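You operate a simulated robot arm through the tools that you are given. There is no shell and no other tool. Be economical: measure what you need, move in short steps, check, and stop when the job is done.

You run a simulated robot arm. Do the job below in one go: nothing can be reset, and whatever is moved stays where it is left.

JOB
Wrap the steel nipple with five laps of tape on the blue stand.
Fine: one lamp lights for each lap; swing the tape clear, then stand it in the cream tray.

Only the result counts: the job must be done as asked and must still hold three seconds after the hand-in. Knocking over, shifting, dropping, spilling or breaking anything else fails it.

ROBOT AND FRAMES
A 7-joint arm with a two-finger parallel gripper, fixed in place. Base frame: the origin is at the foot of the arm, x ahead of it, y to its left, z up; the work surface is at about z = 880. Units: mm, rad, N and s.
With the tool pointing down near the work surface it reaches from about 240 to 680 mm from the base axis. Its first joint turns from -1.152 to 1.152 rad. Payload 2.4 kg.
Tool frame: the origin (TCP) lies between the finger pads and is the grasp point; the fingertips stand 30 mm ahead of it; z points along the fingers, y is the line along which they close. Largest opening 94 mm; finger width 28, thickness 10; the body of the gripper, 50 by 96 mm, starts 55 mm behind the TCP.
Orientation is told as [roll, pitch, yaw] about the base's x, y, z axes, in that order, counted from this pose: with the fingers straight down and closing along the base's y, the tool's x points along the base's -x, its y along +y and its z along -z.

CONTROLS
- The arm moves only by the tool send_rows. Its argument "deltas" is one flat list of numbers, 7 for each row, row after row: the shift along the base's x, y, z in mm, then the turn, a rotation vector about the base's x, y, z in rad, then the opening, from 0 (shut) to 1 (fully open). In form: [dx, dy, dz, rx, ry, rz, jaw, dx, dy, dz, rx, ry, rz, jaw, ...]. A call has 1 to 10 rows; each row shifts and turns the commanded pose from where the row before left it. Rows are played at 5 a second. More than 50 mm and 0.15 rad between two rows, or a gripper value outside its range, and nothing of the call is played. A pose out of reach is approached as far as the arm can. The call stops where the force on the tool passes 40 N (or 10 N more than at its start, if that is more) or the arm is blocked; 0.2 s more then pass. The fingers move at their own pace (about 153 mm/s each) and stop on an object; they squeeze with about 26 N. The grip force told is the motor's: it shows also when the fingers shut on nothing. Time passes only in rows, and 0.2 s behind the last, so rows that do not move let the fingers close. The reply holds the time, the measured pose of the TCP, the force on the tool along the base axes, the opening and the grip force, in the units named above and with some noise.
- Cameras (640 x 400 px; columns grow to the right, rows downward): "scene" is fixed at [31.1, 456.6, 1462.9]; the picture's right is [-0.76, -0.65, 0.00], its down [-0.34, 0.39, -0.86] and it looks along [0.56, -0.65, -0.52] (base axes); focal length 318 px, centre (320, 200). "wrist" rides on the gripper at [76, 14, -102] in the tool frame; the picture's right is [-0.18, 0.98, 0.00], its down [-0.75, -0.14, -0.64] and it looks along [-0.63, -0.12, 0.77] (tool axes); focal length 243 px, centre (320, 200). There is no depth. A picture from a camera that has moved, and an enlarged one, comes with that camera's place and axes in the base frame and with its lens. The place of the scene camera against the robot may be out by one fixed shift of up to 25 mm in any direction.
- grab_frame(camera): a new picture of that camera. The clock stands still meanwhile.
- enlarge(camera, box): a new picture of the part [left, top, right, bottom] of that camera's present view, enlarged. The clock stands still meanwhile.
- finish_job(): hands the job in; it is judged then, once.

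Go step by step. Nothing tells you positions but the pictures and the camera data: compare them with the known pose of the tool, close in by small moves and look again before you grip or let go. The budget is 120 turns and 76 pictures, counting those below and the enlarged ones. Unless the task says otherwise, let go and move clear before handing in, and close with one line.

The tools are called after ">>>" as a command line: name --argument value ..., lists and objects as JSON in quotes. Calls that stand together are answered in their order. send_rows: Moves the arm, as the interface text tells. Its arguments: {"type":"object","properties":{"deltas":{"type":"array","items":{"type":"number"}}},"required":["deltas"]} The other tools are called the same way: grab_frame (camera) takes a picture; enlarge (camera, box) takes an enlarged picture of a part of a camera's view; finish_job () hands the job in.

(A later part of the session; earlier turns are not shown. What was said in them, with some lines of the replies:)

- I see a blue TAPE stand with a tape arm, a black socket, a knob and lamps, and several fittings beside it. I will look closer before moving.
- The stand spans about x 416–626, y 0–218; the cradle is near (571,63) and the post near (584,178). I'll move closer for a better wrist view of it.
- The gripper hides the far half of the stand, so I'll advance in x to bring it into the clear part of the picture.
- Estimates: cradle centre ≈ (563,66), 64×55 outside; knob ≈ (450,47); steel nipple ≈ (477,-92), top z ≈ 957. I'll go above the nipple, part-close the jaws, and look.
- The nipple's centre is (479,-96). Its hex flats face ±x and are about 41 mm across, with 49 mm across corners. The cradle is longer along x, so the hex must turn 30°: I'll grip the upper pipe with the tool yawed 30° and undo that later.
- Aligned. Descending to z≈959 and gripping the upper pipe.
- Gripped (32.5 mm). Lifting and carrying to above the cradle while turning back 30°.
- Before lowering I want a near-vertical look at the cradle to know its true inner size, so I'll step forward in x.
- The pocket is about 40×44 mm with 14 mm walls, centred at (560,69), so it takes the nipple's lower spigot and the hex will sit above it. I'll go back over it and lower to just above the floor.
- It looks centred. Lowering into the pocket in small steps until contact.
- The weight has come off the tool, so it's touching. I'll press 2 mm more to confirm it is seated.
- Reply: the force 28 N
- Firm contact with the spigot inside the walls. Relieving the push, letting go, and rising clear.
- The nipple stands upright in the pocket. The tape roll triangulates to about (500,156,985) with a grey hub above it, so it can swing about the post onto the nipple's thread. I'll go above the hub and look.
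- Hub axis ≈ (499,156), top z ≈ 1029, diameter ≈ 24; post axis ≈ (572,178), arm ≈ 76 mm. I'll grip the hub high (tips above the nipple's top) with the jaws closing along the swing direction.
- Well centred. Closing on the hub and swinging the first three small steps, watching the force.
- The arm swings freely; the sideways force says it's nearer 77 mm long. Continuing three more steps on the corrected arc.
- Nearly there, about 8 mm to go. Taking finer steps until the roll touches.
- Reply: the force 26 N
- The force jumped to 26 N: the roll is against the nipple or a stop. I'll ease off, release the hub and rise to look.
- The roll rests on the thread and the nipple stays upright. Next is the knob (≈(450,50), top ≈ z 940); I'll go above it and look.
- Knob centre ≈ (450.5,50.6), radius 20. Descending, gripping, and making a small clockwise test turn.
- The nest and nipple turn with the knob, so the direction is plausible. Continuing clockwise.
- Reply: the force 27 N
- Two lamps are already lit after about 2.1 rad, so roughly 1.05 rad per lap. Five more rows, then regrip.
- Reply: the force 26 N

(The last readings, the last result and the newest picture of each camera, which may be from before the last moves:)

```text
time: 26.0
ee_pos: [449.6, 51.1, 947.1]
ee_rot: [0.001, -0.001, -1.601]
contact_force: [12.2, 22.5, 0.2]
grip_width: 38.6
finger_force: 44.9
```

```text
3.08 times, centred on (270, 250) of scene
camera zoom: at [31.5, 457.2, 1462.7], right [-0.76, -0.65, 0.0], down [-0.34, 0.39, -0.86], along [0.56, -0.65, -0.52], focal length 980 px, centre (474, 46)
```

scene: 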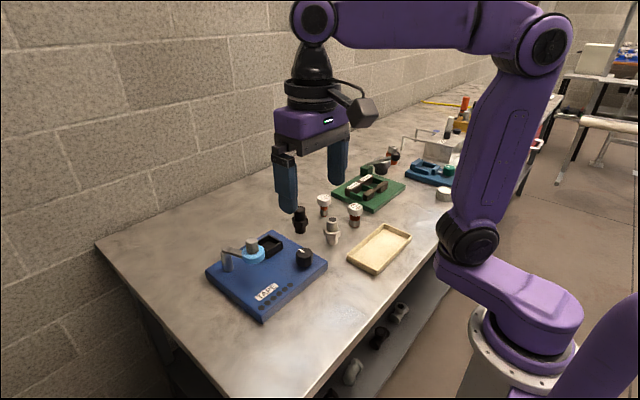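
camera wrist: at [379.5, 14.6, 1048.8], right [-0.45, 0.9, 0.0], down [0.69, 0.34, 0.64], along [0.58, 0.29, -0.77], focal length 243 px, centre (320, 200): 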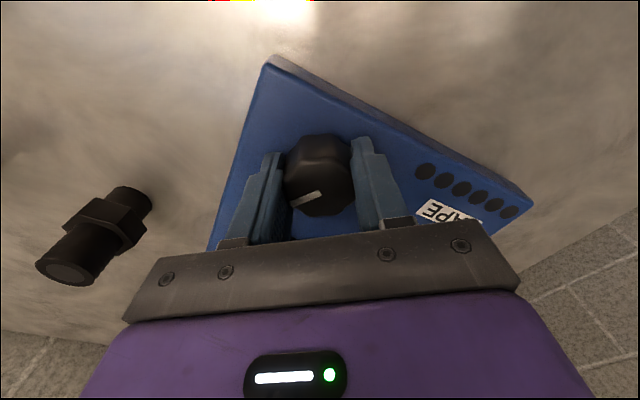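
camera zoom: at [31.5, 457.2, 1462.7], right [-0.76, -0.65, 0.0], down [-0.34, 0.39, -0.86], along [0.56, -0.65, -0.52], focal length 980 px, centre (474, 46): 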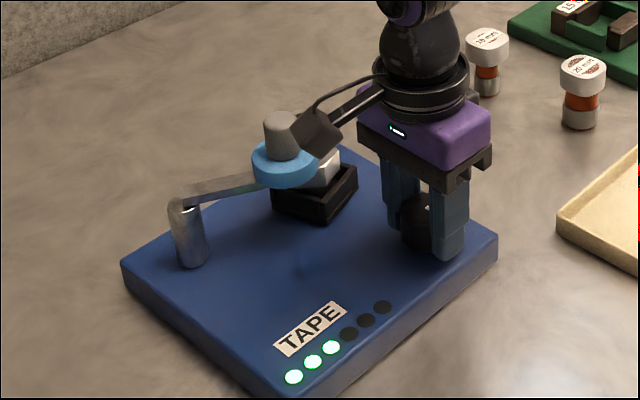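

Three lamps lit. I'll open the jaws and wind the wrist back for a second grip.

>>> send_rows --deltas '[0, 0, 0, 0, 0, 0, 0.75, 0, 0, 0, 0, 0, 0, 0.75, 0, 0, 10, 0, 0, 0.15, 0.75, 0, 0, 0, 0, 0, 0.15, 0.75, 0, 0, 0, 0, 0, 0.15, 0.75, 0, 0, 0, 0, 0, 0.15, 0.75, 0, 0, 0, 0, 0, 0.15, 0.75, 0, 0, 0, 0, 0, 0.15, 0.75, 0, 0, 0, 0, 0, 0.15, 0.75, 0, 0, 0, 0, 0, 0.15, 0.75]'

>>> send_rows --deltas '[0, 0, 0, 0, 0, 0.15, 0.75, 0, 0, 0, 0, 0, 0.15, 0.75, 0, 0, 0, 0, 0, 0.15, 0.75, 0, 0, 0, 0, 0, 0.15, 0.75, 0, 0, 0, 0, 0, 0.15, 0.75, 0, 0, 0, 0, 0, 0.15, 0.75]'

>>> enlarge --camera "wrist" --box '[220, 80, 420, 240]'

>>> enlarge --camera "scene" --box '[205, 185, 335, 315]'

```text
time: 28.2
ee_pos: [449.5, 50.6, 957.5]
ee_rot: [0.001, 0.0, -0.396]
contact_force: [0.5, 0.4, -0.8]
grip_width: 70.6
finger_force: 0.0
```

```text
time: 29.6
ee_pos: [448.1, 50.2, 956.9]
ee_rot: [-0.001, 0.001, 0.5]
contact_force: [-1.0, 0.3, 0.4]
grip_width: 70.5
finger_force: 0.1
```

```text
2.50 times, centred on (320, 160) of wrist
camera zoom: at [375.0, 24.9, 1059.4], right [-0.31, 0.95, 0.0], down [0.73, 0.24, 0.64], along [0.61, 0.2, -0.77], focal length 606 px, centre (320, 300)
```

zoom: 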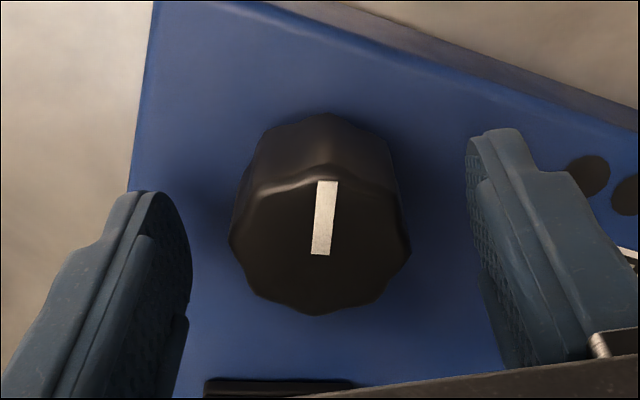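

```text
3.08 times, centred on (270, 250) of scene
camera zoom: at [31.1, 456.6, 1462.9], right [-0.76, -0.65, 0.0], down [-0.34, 0.39, -0.86], along [0.56, -0.65, -0.52], focal length 980 px, centre (474, 46)
```

zoom: 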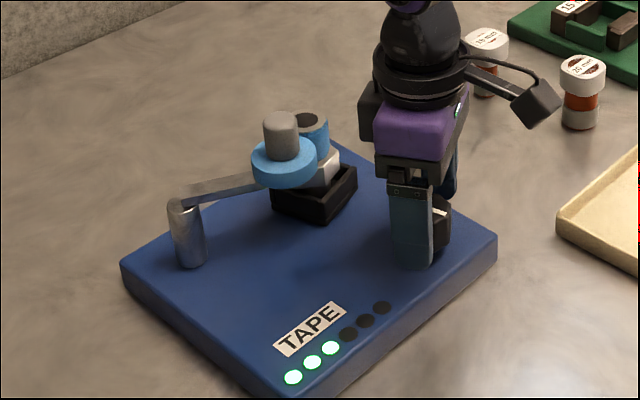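

No slip: the knob pointer has moved about 165° for three lamps. Regripping and turning another 1.05 rad, which by the figures so far can't overshoot five.

>>> send_rows --deltas '[1, 0.2, -10, 0, 0, 0, 0.75, 0, 0, 0, 0, 0, 0, 0.3, 0, 0, 0, 0, 0, 0, 0.3, 0, 0, 0, 0, 0, -0.15, 0.3, 0, 0, 0, 0, 0, -0.15, 0.3, 0, 0, 0, 0, 0, -0.15, 0.3, 0, 0, 0, 0, 0, -0.15, 0.3, 0, 0, 0, 0, 0, -0.15, 0.3, 0, 0, 0, 0, 0, -0.15, 0.3, 0, 0, 0, 0, 0, -0.15, 0.3]'

>>> enlarge --camera "scene" --box '[205, 185, 335, 315]'

```text
time: 31.8
ee_pos: [450.2, 50.3, 948.2]
ee_rot: [0.001, 0.0, -0.551]
contact_force: [1.3, -3.0, -2.0]
grip_width: 38.6
finger_force: 45.3
```

```text
3.08 times, centred on (270, 250) of scene
camera zoom: at [31.2, 456.5, 1463.0], right [-0.76, -0.65, 0.0], down [-0.34, 0.39, -0.86], along [0.56, -0.65, -0.52], focal length 980 px, centre (474, 46)
```

zoom: 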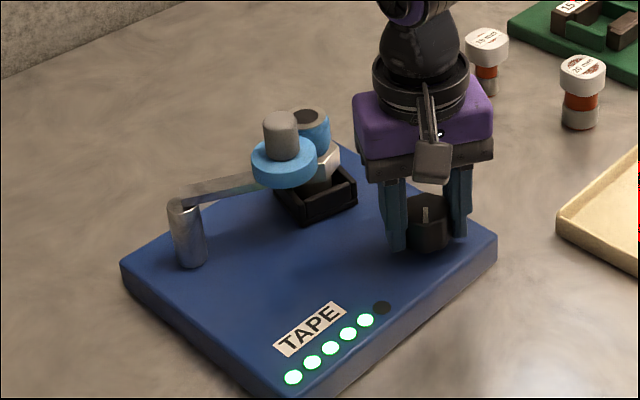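

Five lamps are lit, the sixth is dark. Releasing the knob and rising straight up, then going over the hub while yawing to its grip angle.

>>> send_rows --deltas '[0, 0, 0, 0, 0, 0, 0.75, 0, 0, 0, 0, 0, 0, 0.75, 0, 0, 40, 0, 0, 0, 0.75, 0, 0, 45, 0, 0, 0, 0.75, 0, 0, 45, 0, 0, 0, 0.75, 0, 0, 20, 0, 0, 0.15, 0.75, 0, 0, 0, 0, 0, 0.15, 0.75, 0, 0, 0, 0, 0, 0.15, 0.75, 0, 0, 0, 0, 0, 0.15, 0.75, 0, 0, 0, 0, 0, 0.15, 0.75]'

>>> send_rows --deltas '[15, 9, 0, 0, 0, 0.15, 0.75, 15, 9, 0, 0, 0, 0.15, 0.75, 15, 9, 0, 0, 0, 0.15, 0.7, 15, 9, 0, 0, 0, 0.15, 0.6, 15, 9, 0, 0, 0, 0.15, 0.55, 12, 9, 0, 0, 0, 0.15, 0.55, 6, 1, 0, 0, 0, 0.15, 0.55]'

>>> enlarge --camera "wrist" --box '[170, 0, 450, 220]'

>>> enlarge --camera "scene" --box '[205, 185, 335, 315]'

```text
time: 34.0
ee_pos: [449.2, 50.0, 1097.3]
ee_rot: [-0.002, 0.001, 0.206]
contact_force: [0.1, 0.9, -0.4]
grip_width: 70.3
finger_force: 0.0
```

```text
time: 35.6
ee_pos: [543.0, 105.3, 1097.3]
ee_rot: [0.0, 0.001, 1.253]
contact_force: [0.1, -0.6, -0.4]
grip_width: 51.6
finger_force: 0.0
```

```text
1.82 times, centred on (310, 110) of wrist
camera zoom: at [505.5, 36.9, 1199.3], right [-0.88, 0.48, 0.0], down [0.37, 0.67, 0.64], along [0.31, 0.56, -0.77], focal length 441 px, centre (338, 364)
```

zoom: 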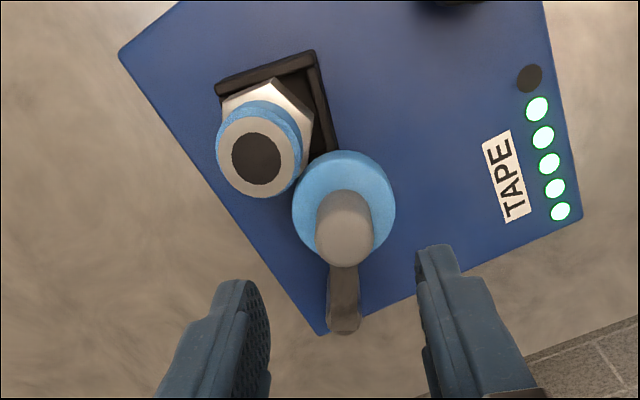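

```text
3.08 times, centred on (270, 250) of scene
camera zoom: at [31.1, 456.6, 1462.9], right [-0.76, -0.65, 0.0], down [-0.34, 0.39, -0.86], along [0.56, -0.65, -0.52], focal length 980 px, centre (474, 46)
```

zoom: 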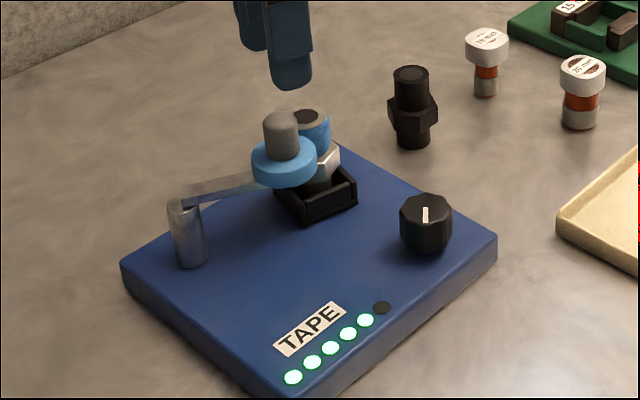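

The hub is at about (541,105). Lowering onto it, gripping, and swinging back the first steps.

>>> send_rows --deltas '[-2, 0, -30, 0, 0, 0, 0.55, 0, 0, -31, 0, 0, 0, 0.55, 0, 0, 0, 0, 0, 0, 0.1, 0, 0, 0, 0, 0, 0, 0.1, -9.1, 4.6, 0, 0, 0, -0.131, 0.1, -8.4, 5.7, 0, 0, 0, -0.131, 0.1, -7.6, 6.8, 0, 0, 0, -0.131, 0.1, 0, 0, 0, 0, 0, 0, 0.1]'

>>> enlarge --camera "scene" --box '[205, 185, 335, 315]'

```text
time: 37.4
ee_pos: [516.6, 122.9, 1038.2]
ee_rot: [-0.001, -0.003, 0.856]
contact_force: [6.0, 8.5, 6.3]
grip_width: 24.9
finger_force: 45.7
```

```text
3.08 times, centred on (270, 250) of scene
camera zoom: at [31.2, 456.8, 1462.9], right [-0.76, -0.65, 0.0], down [-0.34, 0.39, -0.86], along [0.56, -0.65, -0.52], focal length 980 px, centre (474, 46)
```

zoom: 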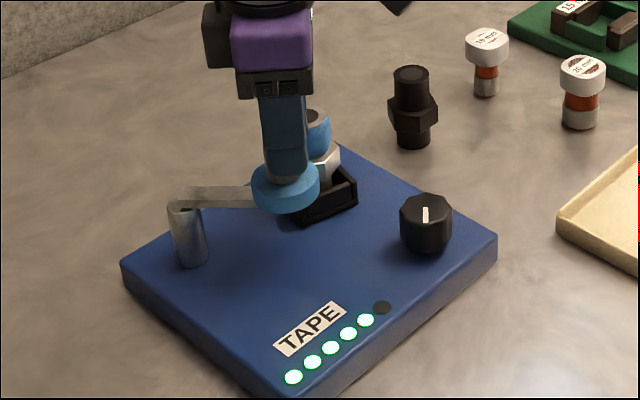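

>>> send_rows --deltas '[-6, 8.3, 0, 0, 0, -0.131, 0.1, -5.4, 8.3, 0, 0, 0, -0.131, 0.1, -4.3, 9, 0, 0, 0, -0.131, 0.1, -3.1, 9.5, 0, 0, 0, -0.131, 0.1, 0, 0, 0, 0, 0, 0, 0.1, 0, 0, 0, 0, 0, 0, 0.55, 0, 0, 0, 0, 0, 0, 0.55, 0, 0, 30, 0, 0, 0, 0.55, 0, 0, 40, 0, 0, 0, 0.55]'

>>> enlarge --camera "scene" --box '[205, 185, 335, 315]'

```text
time: 39.4
ee_pos: [495.0, 156.8, 1105.3]
ee_rot: [0.0, 0.003, 0.332]
contact_force: [-0.1, 0.4, 0.4]
grip_width: 51.7
finger_force: 0.0
```

```text
3.08 times, centred on (270, 250) of scene
camera zoom: at [31.1, 456.6, 1462.9], right [-0.76, -0.65, 0.0], down [-0.34, 0.39, -0.86], along [0.56, -0.65, -0.52], focal length 980 px, centre (474, 46)
```

zoom: 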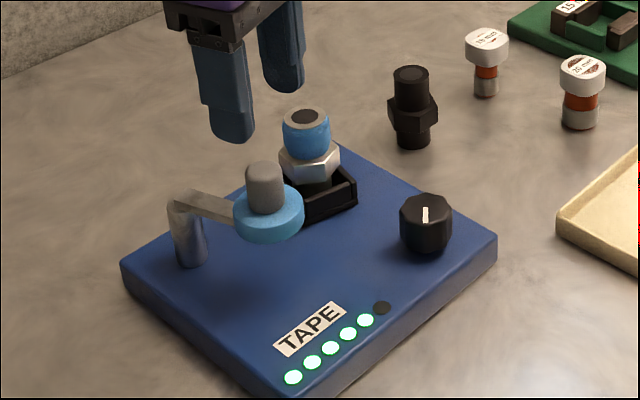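

The tape is clear and the nipple wears blue tape. Now going above the nipple to check where it sits.

>>> send_rows --deltas '[17, -22, 0, 0, 0, -0.11, 0.7, 17, -22, 0, 0, 0, -0.11, 0.7, 17, -22, 0, 0, 0, -0.11, 0.7, 14, -22, -20, 0, 0, 0, 0.7]'

>>> enlarge --camera "wrist" --box '[220, 40, 420, 220]'

```text
time: 40.4
ee_pos: [562.9, 69.1, 1086.0]
ee_rot: [-0.002, -0.001, 0.001]
contact_force: [0.0, -0.5, 0.1]
grip_width: 65.5
finger_force: 0.1
```

```text
2.22 times, centred on (320, 130) of wrist
camera zoom: at [485.9, 82.1, 1187.0], right [0.18, 0.98, 0.0], down [0.75, -0.14, 0.64], along [0.63, -0.12, -0.77], focal length 539 px, centre (320, 356)
```

zoom: 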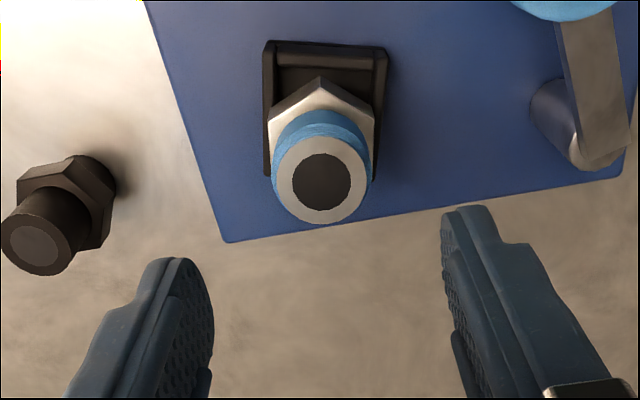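

Nipple top is at (561,68), and its hex is yawed about -0.15 rad. To keep off the tape I'll grip the hex across its flats (z 942–960), above the pocket walls.

>>> send_rows --deltas '[-1.5, -0.8, -30, 0, 0, -0.15, 0.7, 0, 0, -40, 0, 0, 0, 0.7, 0, 0, -28, 0, 0, 0, 0.7, 0, 0, -15, 0, 0, 0, 0.7]'

>>> enlarge --camera "wrist" --box '[220, 60, 420, 230]'

>>> enlarge --camera "scene" --box '[225, 185, 335, 275]'

```text
time: 41.4
ee_pos: [559.2, 67.0, 972.9]
ee_rot: [0.0, 0.0, -0.146]
contact_force: [0.0, 0.3, -0.5]
grip_width: 65.9
finger_force: 0.1
```

```text
2.35 times, centred on (320, 145) of wrist
camera zoom: at [487.1, 92.1, 1074.3], right [0.33, 0.95, 0.0], down [0.72, -0.25, 0.64], along [0.61, -0.21, -0.77], focal length 571 px, centre (320, 329)
```

zoom: 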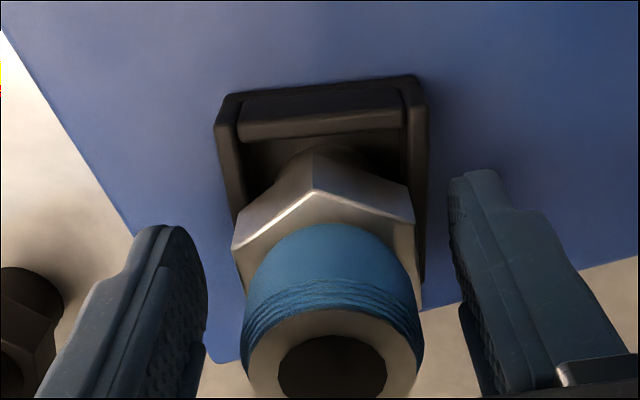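

```text
4.44 times, centred on (280, 230) of scene
camera zoom: at [31.1, 456.6, 1462.9], right [-0.76, -0.65, 0.0], down [-0.34, 0.39, -0.86], along [0.56, -0.65, -0.52], focal length 1415 px, centre (498, 67)
```

zoom: 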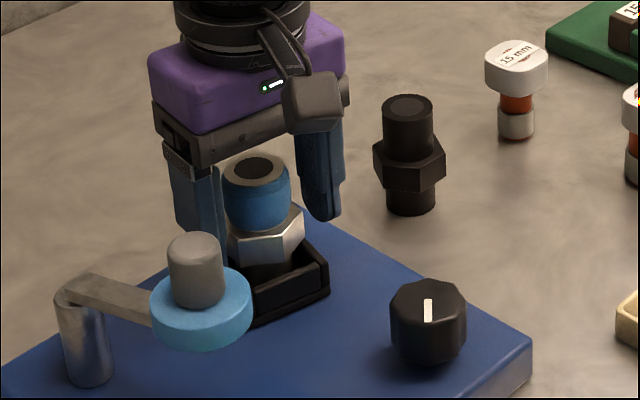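

Fingers straddle the hex symmetrically. Closing and lifting clear.

>>> send_rows --deltas '[0, 0, 0, 0, 0, 0, 0.2, 0, 0, 0, 0, 0, 0, 0.2, 0, 0, 0, 0, 0, 0, 0.2, 0, 0, 10, 0, 0, 0, 0.2, 0, 0, 30, 0, 0, 0, 0.2, 0, 0, 50, 0, 0, 0, 0.2, 0, 0, 20, 0, 0, 0, 0.2]'

>>> grab_frame --camera "scene"

>>> enlarge --camera "wrist" --box '[220, 60, 420, 230]'

```text
time: 43.0
ee_pos: [561.0, 67.7, 1085.1]
ee_rot: [0.001, 0.0, -0.148]
contact_force: [-0.8, 0.9, -1.7]
grip_width: 42.8
finger_force: 25.8
```

```text
20 pictures are left
```

scene: 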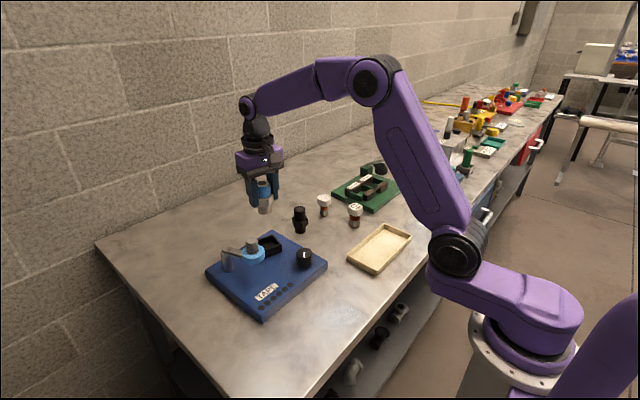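

```text
2.35 times, centred on (320, 145) of wrist
camera zoom: at [486.5, 92.1, 1185.3], right [0.33, 0.95, 0.0], down [0.72, -0.25, 0.64], along [0.61, -0.21, -0.77], focal length 571 px, centre (320, 329)
```

zoom: 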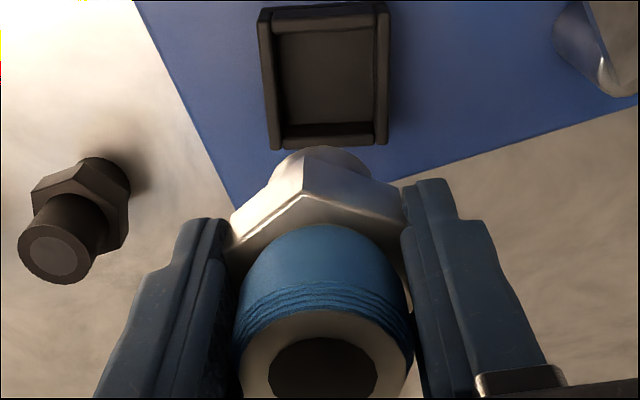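

The nipple is held by the hex and the tape untouched. The tray spans about x 303–400, y -259…-72, so I'll carry the nipple at this height to above its centre (352,-165).

>>> send_rows --deltas '[-30, -33, 0, 0, 0, 0.05, 0.2, -30, -33, 0, 0, 0, 0.05, 0.2, -30, -33, 0, 0, 0, 0.05, 0.2, -30, -33, 0, 0, 0, 0, 0.2, -30, -33, 0, 0, 0, 0, 0.2, -30, -33, 0, 0, 0, 0, 0.2, -29, -34, 0, 0, 0, 0, 0.2, 0, 0, -40, 0, 0, 0, 0.2]'

>>> grab_frame --camera "wrist"

>>> enlarge --camera "scene" --box '[300, 160, 460, 290]'

```text
time: 44.8
ee_pos: [351.9, -162.3, 1041.8]
ee_rot: [0.0, -0.001, 0.004]
contact_force: [0.3, 0.4, -3.0]
grip_width: 43.0
finger_force: 26.3
```

```text
18 pictures are left
camera wrist: at [274.5, -149.1, 1144.5], right [0.18, 0.98, 0.0], down [0.75, -0.14, 0.64], along [0.63, -0.12, -0.77], focal length 243 px, centre (320, 200)
```

wrist: 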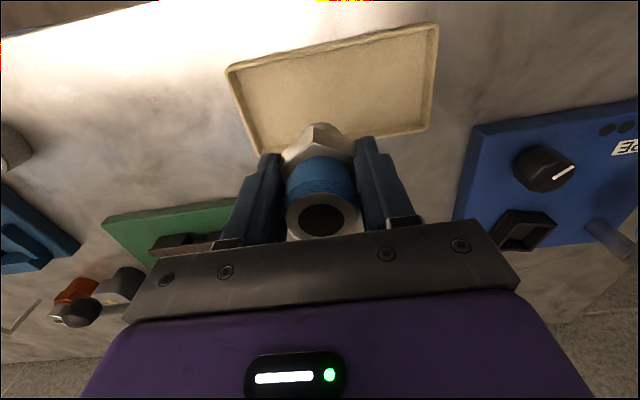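

```text
3.08 times, centred on (380, 225) of scene
camera zoom: at [31.1, 456.6, 1463.0], right [-0.76, -0.65, 0.0], down [-0.34, 0.39, -0.86], along [0.56, -0.65, -0.52], focal length 980 px, centre (135, 123)
```

zoom: 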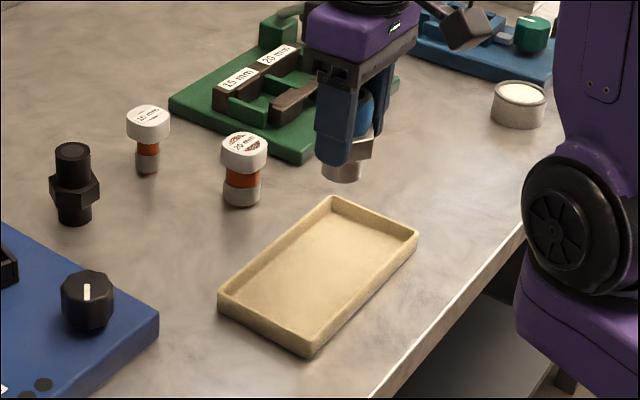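

From the wrist view the tray centre is (354,-149). Shifting there and lowering to just above its floor.

>>> send_rows --deltas '[2, 12, 0, 0, 0, 0, 0.2, 0, 0, -40, 0, 0, 0, 0.2, 0, 0, -40, 0, 0, 0, 0.2, 0, 0, -12, 0, 0, 0, 0.2, 0, 0, 0, 0, 0, 0, 0.2]'

>>> enlarge --camera "scene" --box '[320, 180, 440, 290]'

```text
time: 46.0
ee_pos: [353.5, -151.3, 951.2]
ee_rot: [0.0, 0.0, 0.001]
contact_force: [-0.2, 0.0, -2.5]
grip_width: 43.0
finger_force: 26.1
```

```text
3.64 times, centred on (380, 235) of scene
camera zoom: at [31.1, 456.6, 1463.0], right [-0.76, -0.65, 0.0], down [-0.34, 0.39, -0.86], along [0.56, -0.65, -0.52], focal length 1158 px, centre (102, 73)
```

zoom: 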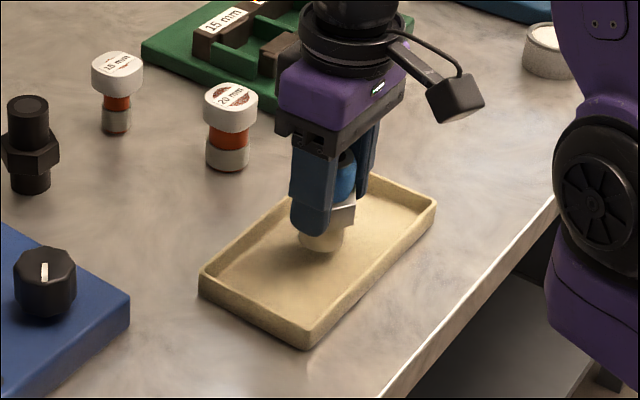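

Just above the floor. Lowering in small steps while watching the vertical force.

>>> send_rows --deltas '[0, 0, -5, 0, 0, 0, 0.2, 0, 0, -3, 0, 0, 0, 0.2, 0, 0, -2, 0, 0, 0, 0.2, 0, 0, 0, 0, 0, 0, 0.2]'

```text
time: 47.0
ee_pos: [353.6, -149.3, 941.7]
ee_rot: [0.0, 0.0, 0.002]
contact_force: [-0.9, 0.4, -1.8]
grip_width: 42.4
finger_force: 26.1
```

>>> send_rows --deltas '[0, 0, -1.5, 0, 0, 0, 0.2, 0, 0, 0, 0, 0, 0, 0.2]'

```text
time: 47.6
ee_pos: [354.0, -150.5, 939.8]
ee_rot: [0.0, 0.0, 0.002]
contact_force: [-1.1, 0.1, -1.9]
grip_width: 43.3
finger_force: 26.1
```

Still hanging free (about -2 N); continuing 1 mm at a time.

>>> send_rows --deltas '[0, 0, -1, 0, 0, 0, 0.2, 0, 0, -1, 0, 0, 0, 0.2, 0, 0, 0, 0, 0, 0, 0.2]'

```text
time: 48.4
ee_pos: [353.6, -151.0, 938.6]
ee_rot: [0.0, -0.001, 0.002]
contact_force: [-3.6, -1.6, 19.0]
grip_width: 43.1
finger_force: 25.9
```

Contact (19 N up). Easing the push, opening the jaws and rising straight up.

>>> send_rows --deltas '[0, 0, 1, 0, 0, 0, 0.2, 0, 0, 0, 0, 0, 0, 0.75, 0, 0, 0, 0, 0, 0, 0.75, 0, 0, 30, 0, 0, 0, 0.75, 0, 0, 40, 0, 0, 0, 0.75, 0, 0, 45, 0, 0, 0, 0.75, 0, 0, 0, 0, 0, 0, 0.75]'

>>> grab_frame --camera "scene"

>>> enlarge --camera "scene" --box '[205, 180, 445, 330]'

>>> grab_frame --camera "wrist"

```text
time: 50.0
ee_pos: [354.0, -150.9, 1053.5]
ee_rot: [0.001, 0.0, 0.002]
contact_force: [0.5, 0.2, -0.6]
grip_width: 70.5
finger_force: 0.1
```

```text
15 pictures are left
```

scene: 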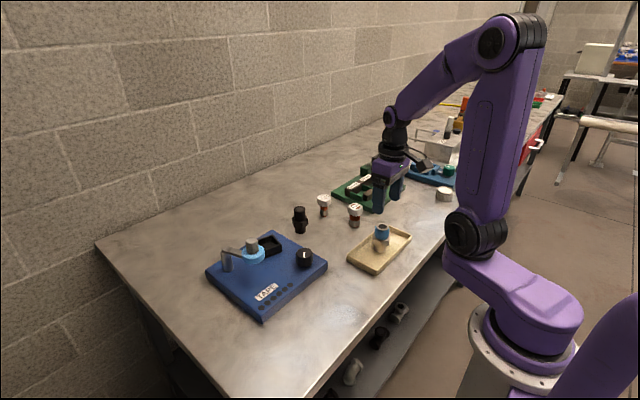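

```text
2.67 times, centred on (325, 255) of scene
camera zoom: at [31.1, 456.6, 1462.9], right [-0.76, -0.65, 0.0], down [-0.34, 0.39, -0.86], along [0.56, -0.65, -0.52], focal length 849 px, centre (307, 53)
```

zoom: 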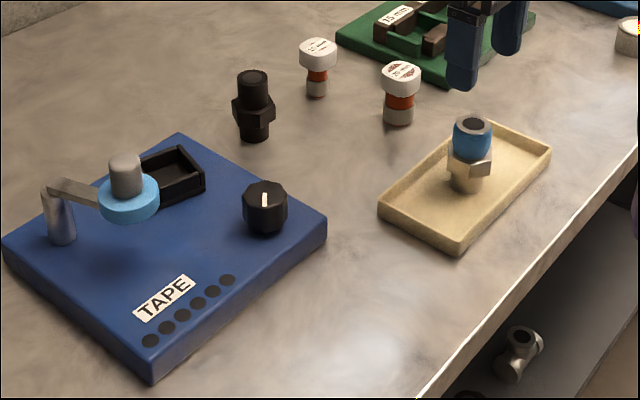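

```text
13 pictures are left
camera wrist: at [277.4, -137.2, 1155.4], right [0.18, 0.98, 0.0], down [0.75, -0.14, 0.64], along [0.63, -0.12, -0.77], focal length 243 px, centre (320, 200)
```

wrist: 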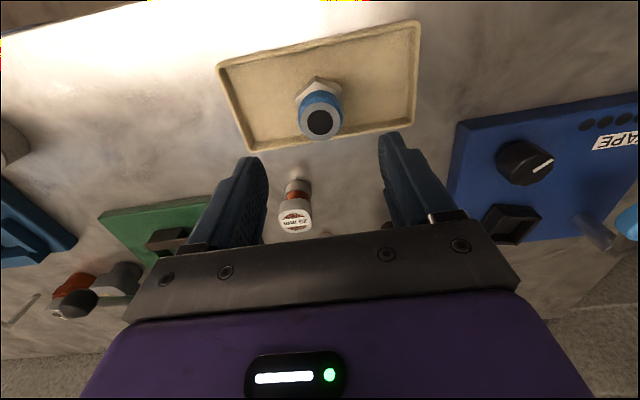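

The taped nipple stands upright in the cream tray, the tape arm is swung clear, nothing else has moved, and the gripper is clear. Handing in.

>>> finish_job

```text
The job is handed in.
```

The steel nipple got its five laps of tape, counted by five lit lamps. The tape is swung clear and the nipple is standing in the cream tray. The lamps went dark once the nipple was lifted off the stand.
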